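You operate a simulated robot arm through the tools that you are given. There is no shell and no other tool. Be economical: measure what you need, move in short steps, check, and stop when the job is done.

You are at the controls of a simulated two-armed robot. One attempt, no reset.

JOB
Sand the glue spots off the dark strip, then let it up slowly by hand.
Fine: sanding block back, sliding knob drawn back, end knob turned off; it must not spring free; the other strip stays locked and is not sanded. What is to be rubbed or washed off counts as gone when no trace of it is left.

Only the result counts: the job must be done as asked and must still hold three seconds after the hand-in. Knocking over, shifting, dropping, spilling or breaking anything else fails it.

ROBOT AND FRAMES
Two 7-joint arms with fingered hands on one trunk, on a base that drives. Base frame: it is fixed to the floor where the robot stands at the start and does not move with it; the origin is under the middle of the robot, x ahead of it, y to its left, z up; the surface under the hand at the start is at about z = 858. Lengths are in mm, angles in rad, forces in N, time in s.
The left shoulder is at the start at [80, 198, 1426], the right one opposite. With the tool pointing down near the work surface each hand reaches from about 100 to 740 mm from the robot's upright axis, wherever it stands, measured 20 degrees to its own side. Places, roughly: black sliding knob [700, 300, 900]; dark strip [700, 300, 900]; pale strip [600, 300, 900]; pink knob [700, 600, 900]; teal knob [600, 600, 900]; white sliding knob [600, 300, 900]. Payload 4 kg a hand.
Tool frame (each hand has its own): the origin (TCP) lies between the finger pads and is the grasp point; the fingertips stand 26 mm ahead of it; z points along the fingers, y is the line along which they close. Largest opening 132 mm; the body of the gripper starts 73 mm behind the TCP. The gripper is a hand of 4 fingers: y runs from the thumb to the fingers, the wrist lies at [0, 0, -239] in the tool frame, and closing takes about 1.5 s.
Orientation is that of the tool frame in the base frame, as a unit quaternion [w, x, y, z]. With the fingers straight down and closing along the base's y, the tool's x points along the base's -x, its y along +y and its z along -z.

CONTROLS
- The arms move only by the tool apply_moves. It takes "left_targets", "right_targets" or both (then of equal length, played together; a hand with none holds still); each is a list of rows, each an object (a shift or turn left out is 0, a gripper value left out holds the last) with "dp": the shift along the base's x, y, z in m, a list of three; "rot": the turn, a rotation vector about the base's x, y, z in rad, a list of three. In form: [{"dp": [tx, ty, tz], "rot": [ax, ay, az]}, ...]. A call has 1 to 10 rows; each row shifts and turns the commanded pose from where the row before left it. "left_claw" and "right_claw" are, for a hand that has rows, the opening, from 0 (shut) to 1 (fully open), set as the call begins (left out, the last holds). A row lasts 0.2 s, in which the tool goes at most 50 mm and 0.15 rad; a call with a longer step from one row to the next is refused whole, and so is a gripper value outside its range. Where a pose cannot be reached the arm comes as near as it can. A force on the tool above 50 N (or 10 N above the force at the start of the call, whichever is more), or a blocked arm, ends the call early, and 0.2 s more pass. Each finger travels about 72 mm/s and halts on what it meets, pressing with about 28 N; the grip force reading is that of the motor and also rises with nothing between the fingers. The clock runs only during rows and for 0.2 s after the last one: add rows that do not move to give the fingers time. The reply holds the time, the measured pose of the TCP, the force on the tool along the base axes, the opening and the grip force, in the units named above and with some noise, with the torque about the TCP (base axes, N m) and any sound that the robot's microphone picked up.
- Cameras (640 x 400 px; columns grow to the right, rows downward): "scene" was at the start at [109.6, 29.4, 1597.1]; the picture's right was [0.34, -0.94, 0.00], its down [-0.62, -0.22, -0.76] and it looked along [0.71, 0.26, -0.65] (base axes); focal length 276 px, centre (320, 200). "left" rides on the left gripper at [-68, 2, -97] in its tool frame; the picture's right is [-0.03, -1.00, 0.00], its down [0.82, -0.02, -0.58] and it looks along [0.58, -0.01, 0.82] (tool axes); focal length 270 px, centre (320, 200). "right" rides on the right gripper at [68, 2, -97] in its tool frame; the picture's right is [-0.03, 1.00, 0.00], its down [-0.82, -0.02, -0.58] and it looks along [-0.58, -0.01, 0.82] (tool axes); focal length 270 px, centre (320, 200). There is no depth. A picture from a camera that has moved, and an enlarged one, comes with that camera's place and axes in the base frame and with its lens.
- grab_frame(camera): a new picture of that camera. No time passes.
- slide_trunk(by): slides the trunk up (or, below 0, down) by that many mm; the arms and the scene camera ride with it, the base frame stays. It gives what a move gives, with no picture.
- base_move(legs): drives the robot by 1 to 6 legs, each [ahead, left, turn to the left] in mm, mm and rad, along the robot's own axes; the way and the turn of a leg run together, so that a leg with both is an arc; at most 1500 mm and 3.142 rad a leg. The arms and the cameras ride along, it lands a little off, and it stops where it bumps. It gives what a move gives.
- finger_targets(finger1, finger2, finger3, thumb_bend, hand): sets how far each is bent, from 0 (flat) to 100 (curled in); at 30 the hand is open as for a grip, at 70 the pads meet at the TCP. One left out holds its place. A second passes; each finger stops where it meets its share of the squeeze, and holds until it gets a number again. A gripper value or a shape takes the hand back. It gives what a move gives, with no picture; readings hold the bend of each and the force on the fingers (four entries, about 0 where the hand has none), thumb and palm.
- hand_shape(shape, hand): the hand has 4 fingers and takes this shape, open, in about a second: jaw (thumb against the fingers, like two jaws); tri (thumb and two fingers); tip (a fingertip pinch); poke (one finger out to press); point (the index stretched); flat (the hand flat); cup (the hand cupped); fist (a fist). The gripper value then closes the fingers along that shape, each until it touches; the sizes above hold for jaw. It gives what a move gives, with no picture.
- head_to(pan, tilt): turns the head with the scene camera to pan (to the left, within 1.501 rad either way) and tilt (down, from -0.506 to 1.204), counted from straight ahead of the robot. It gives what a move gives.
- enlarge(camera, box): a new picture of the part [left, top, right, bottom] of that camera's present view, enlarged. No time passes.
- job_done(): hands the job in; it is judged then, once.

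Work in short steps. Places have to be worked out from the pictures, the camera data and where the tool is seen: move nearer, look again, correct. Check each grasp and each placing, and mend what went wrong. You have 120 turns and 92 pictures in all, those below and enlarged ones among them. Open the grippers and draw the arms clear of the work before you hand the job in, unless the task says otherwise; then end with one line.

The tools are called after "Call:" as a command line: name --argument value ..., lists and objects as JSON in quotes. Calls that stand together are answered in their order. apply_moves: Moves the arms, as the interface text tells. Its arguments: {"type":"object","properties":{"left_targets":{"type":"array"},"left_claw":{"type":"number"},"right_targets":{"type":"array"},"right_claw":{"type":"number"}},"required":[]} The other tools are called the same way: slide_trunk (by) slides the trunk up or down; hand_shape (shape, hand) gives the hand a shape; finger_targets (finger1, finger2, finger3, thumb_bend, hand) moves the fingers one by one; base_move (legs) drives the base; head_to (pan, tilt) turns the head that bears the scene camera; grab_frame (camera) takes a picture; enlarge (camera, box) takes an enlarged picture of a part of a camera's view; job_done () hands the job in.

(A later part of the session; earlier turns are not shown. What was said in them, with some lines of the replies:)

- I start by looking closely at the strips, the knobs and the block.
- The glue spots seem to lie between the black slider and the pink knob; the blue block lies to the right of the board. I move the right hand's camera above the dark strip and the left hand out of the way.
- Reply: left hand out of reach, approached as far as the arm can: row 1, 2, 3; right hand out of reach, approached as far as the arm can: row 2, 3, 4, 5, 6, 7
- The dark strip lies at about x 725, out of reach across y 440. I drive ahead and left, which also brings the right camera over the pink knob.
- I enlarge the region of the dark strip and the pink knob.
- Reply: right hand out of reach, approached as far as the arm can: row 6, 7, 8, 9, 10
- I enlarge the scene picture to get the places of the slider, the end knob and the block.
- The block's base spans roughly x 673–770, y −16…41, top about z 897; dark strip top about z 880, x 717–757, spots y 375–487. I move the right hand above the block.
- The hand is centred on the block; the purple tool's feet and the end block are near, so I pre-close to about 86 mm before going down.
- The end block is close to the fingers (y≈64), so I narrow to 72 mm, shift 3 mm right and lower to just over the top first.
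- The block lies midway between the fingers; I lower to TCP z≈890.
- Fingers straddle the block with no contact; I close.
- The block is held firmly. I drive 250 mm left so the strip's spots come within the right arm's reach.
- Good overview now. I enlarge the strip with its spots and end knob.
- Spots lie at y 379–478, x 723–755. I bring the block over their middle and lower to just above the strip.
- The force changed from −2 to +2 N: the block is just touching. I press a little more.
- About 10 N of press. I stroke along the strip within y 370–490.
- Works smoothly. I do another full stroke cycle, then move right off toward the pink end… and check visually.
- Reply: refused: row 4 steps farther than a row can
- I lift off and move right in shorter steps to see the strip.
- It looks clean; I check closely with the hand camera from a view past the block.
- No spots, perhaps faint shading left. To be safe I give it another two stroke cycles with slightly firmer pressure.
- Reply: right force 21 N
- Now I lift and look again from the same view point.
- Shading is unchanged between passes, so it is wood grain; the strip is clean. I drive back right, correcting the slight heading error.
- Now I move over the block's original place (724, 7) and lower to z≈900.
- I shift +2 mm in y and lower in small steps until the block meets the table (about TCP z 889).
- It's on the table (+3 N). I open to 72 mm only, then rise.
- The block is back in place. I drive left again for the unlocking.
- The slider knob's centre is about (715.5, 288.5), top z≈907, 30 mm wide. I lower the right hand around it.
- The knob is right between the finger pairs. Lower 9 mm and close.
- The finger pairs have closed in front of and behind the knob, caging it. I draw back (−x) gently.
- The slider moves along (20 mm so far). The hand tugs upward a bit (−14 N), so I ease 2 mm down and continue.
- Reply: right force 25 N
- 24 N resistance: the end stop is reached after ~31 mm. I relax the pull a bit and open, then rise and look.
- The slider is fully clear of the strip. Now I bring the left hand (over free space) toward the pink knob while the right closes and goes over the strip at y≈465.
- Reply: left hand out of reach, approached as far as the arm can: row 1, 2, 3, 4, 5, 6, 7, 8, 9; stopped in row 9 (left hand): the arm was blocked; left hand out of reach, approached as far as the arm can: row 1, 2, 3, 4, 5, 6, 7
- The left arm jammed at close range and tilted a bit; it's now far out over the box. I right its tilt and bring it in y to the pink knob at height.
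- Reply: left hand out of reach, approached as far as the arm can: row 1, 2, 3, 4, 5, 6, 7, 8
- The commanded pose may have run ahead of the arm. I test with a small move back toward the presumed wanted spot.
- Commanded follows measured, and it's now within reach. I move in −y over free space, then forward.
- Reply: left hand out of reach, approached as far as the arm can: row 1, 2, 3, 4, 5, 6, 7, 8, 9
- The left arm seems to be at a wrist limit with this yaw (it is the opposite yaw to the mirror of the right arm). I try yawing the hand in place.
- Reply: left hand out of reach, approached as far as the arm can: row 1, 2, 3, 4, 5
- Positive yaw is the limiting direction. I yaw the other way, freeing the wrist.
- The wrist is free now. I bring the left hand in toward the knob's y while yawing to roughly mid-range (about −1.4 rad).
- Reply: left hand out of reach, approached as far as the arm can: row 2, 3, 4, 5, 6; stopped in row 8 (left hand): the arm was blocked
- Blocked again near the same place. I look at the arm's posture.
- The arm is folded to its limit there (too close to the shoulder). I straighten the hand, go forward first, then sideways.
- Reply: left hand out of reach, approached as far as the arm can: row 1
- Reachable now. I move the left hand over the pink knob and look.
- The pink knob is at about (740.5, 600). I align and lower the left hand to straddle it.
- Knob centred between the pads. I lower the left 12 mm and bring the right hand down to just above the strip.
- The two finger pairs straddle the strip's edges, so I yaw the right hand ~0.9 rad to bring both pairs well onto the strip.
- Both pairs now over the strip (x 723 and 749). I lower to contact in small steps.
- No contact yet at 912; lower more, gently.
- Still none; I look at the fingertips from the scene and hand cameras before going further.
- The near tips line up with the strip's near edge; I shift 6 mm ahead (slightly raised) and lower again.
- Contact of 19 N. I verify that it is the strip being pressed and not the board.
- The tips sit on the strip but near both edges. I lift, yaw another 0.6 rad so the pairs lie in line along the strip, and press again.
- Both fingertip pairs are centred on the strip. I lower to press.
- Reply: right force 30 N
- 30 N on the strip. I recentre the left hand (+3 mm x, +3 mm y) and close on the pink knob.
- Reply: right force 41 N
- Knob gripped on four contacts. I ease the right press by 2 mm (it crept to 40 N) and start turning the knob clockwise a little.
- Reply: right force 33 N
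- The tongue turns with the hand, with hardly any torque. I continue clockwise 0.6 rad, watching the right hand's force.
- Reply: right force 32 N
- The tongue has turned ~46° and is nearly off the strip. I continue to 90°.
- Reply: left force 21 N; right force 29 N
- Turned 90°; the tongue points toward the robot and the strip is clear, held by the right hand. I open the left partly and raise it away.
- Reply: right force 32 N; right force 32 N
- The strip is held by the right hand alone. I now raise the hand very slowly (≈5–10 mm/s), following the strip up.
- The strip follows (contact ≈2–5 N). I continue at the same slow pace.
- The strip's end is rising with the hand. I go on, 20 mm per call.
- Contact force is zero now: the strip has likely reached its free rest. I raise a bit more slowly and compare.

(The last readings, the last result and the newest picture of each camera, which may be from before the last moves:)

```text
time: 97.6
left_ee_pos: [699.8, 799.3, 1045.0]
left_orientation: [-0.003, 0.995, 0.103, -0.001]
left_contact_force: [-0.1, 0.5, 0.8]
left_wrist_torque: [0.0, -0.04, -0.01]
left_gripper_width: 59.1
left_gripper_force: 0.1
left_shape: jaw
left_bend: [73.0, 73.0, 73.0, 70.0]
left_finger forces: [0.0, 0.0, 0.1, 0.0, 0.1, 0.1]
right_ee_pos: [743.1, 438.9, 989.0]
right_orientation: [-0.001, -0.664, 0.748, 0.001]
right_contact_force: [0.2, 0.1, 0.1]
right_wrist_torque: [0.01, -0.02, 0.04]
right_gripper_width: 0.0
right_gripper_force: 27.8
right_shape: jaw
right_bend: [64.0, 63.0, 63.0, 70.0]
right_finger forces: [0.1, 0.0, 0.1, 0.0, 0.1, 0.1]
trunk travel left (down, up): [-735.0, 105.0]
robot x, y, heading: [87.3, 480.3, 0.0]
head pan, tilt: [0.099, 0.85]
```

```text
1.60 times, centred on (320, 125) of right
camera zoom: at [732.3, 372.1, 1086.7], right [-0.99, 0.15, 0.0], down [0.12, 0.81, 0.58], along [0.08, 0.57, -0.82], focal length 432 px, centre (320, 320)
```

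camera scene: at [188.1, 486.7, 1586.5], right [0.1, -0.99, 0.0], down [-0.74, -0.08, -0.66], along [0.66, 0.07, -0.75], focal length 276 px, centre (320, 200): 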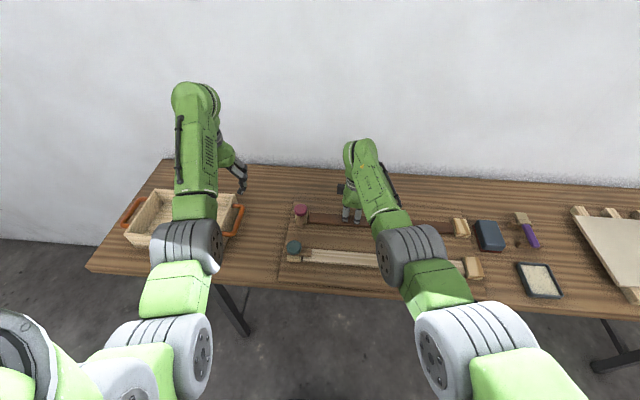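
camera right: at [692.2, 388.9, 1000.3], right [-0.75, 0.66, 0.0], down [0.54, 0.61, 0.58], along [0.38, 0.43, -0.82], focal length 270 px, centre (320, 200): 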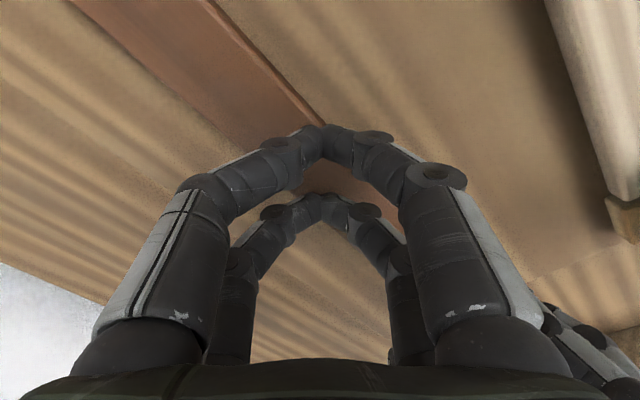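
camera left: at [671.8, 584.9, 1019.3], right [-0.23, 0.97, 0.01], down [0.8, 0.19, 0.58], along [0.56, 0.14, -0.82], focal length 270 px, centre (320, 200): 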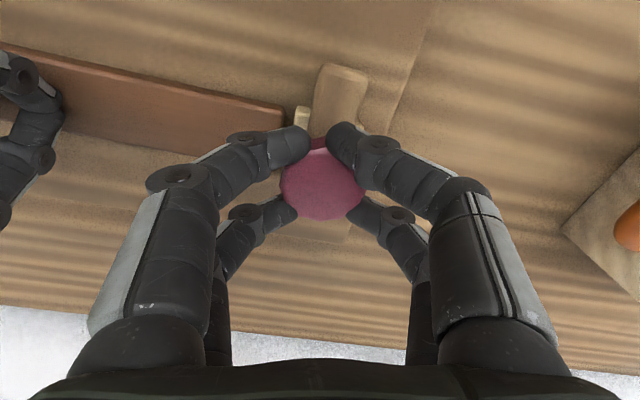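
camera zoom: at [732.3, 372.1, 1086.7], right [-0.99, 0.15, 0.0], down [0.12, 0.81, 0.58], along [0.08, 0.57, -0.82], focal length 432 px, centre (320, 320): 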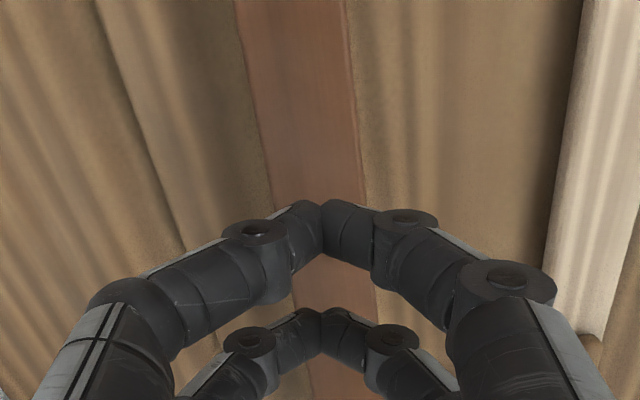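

The strip stays at rest while the hand leaves. I draw both hands up and clear, and open them.

Call:
apply_moves --right_targets '[{"dp": [0, 0, 0.03]}, {"dp": [0, 0, 0.04]}, {"dp": [0, -0.04, 0.02]}, {"dp": [-0.02, -0.045, 0]}, {"dp": [-0.02, -0.045, 0]}, {"dp": [-0.02, -0.045, 0]}, {"dp": [0, -0.045, 0]}, {"dp": [0, -0.045, 0]}, {"dp": [0, -0.045, 0]}, {}]' --left_targets '[{"dp": [0, 0, 0.01]}, {"dp": [0, 0, 0.01]}, {}, {}, {}, {}, {}, {}, {}, {}]' --left_claw 1.0

Call:
apply_moves --right_targets '[{}, {}, {}, {}, {}]' --right_claw 1.0

Call:
grab_frame --camera "scene"

Call:
enlarge --camera "scene" --box '[285, 190, 405, 270]'

Call:
enlarge --camera "scene" --box '[380, 190, 560, 310]'

```text
time: 99.8
left_ee_pos: [702.5, 801.0, 1065.3]
left_orientation: [-0.002, 0.995, 0.104, -0.001]
left_contact_force: [-0.8, 0.1, 0.2]
left_wrist_torque: [0.04, 0.01, 0.0]
left_gripper_width: 131.8
left_gripper_force: 0.1
left_shape: jaw
left_bend: [30.0, 30.0, 30.0, 30.0]
left_finger forces: [0.1, 0.1, 0.0, 0.0, 0.0, 0.0]
right_ee_pos: [688.7, 129.3, 1081.1]
right_orientation: [-0.002, -0.663, 0.748, 0.002]
right_contact_force: [0.9, 0.4, -1.3]
right_wrist_torque: [0.01, 0.01, 0.03]
right_gripper_width: 0.0
right_gripper_force: 28.2
right_shape: jaw
right_bend: [64.0, 63.0, 63.0, 70.0]
right_finger forces: [0.1, 0.0, 0.0, 0.1, 0.1, 0.0]
trunk travel left (down, up): [-735.0, 105.0]
robot x, y, heading: [89.5, 482.5, 0.0]
head pan, tilt: [0.099, 0.85]
```

```text
time: 101.0
left_ee_pos: [702.1, 800.5, 1065.5]
left_orientation: [-0.003, 0.995, 0.104, -0.001]
left_contact_force: [-0.2, -0.2, 0.5]
left_wrist_torque: [0.0, 0.0, -0.03]
left_gripper_width: 131.7
left_gripper_force: 0.0
left_shape: jaw
left_bend: [30.0, 30.0, 30.0, 30.0]
left_finger forces: [0.0, 0.1, 0.1, 0.0, 0.0, 0.0]
right_ee_pos: [688.4, 130.8, 1081.7]
right_orientation: [-0.001, -0.664, 0.748, 0.002]
right_contact_force: [0.6, -0.2, -0.2]
right_wrist_torque: [-0.04, -0.03, 0.0]
right_gripper_width: 132.0
right_gripper_force: 0.0
right_shape: jaw
right_bend: [30.0, 30.0, 30.0, 30.0]
right_finger forces: [0.0, 0.0, 0.1, 0.0, 0.1, 0.2]
trunk travel left (down, up): [-735.0, 105.0]
robot x, y, heading: [88.3, 479.5, -0.005]
head pan, tilt: [0.099, 0.85]
```

```text
22 pictures are left
camera scene: at [194.3, 486.7, 1586.0], right [0.1, -0.99, 0.0], down [-0.75, -0.08, -0.66], along [0.66, 0.07, -0.75], focal length 276 px, centre (320, 200)
```

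scene: 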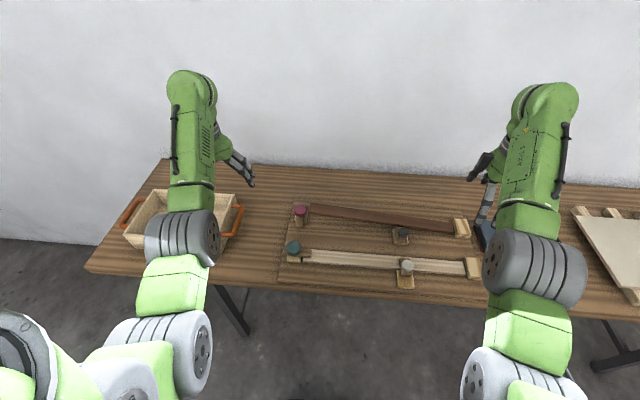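

```text
5.00 times, centred on (345, 230) of scene
camera zoom: at [194.3, 486.7, 1586.0], right [0.1, -0.99, 0.0], down [-0.75, -0.08, -0.66], along [0.66, 0.07, -0.75], focal length 1380 px, centre (195, 50)
```

zoom: 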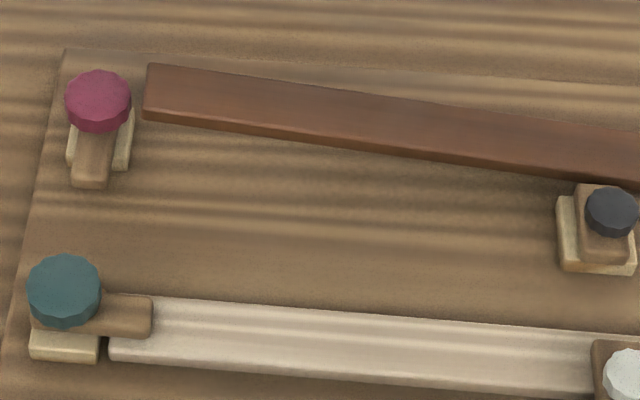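

```text
3.33 times, centred on (470, 250) of scene
camera zoom: at [194.3, 486.7, 1586.0], right [0.1, -0.99, 0.0], down [-0.75, -0.08, -0.66], along [0.66, 0.07, -0.75], focal length 920 px, centre (-180, 33)
```

zoom: 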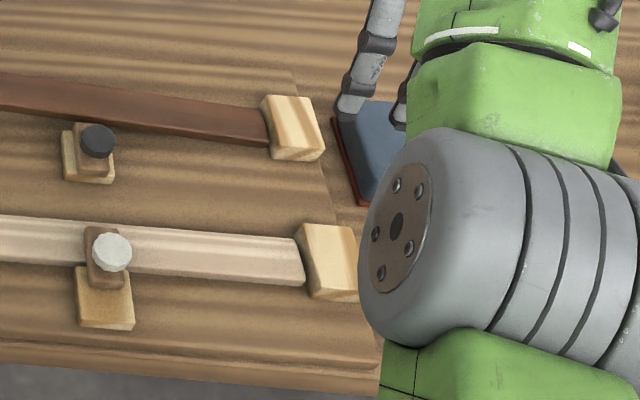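

Everything checks out: the dark strip is clean and up at rest, its slider is drawn back, its end knob is off, the pale strip is still locked, the block is back, and both hands are open and clear. I hand in.

Call:
job_done

```text
The job is handed in.
```

The job is done: the dark strip is sanded clean and was let up slowly by hand, its black sliding knob is drawn back and the pink end knob turned off, the sanding block is back, and the pale strip is still locked and unsanded.
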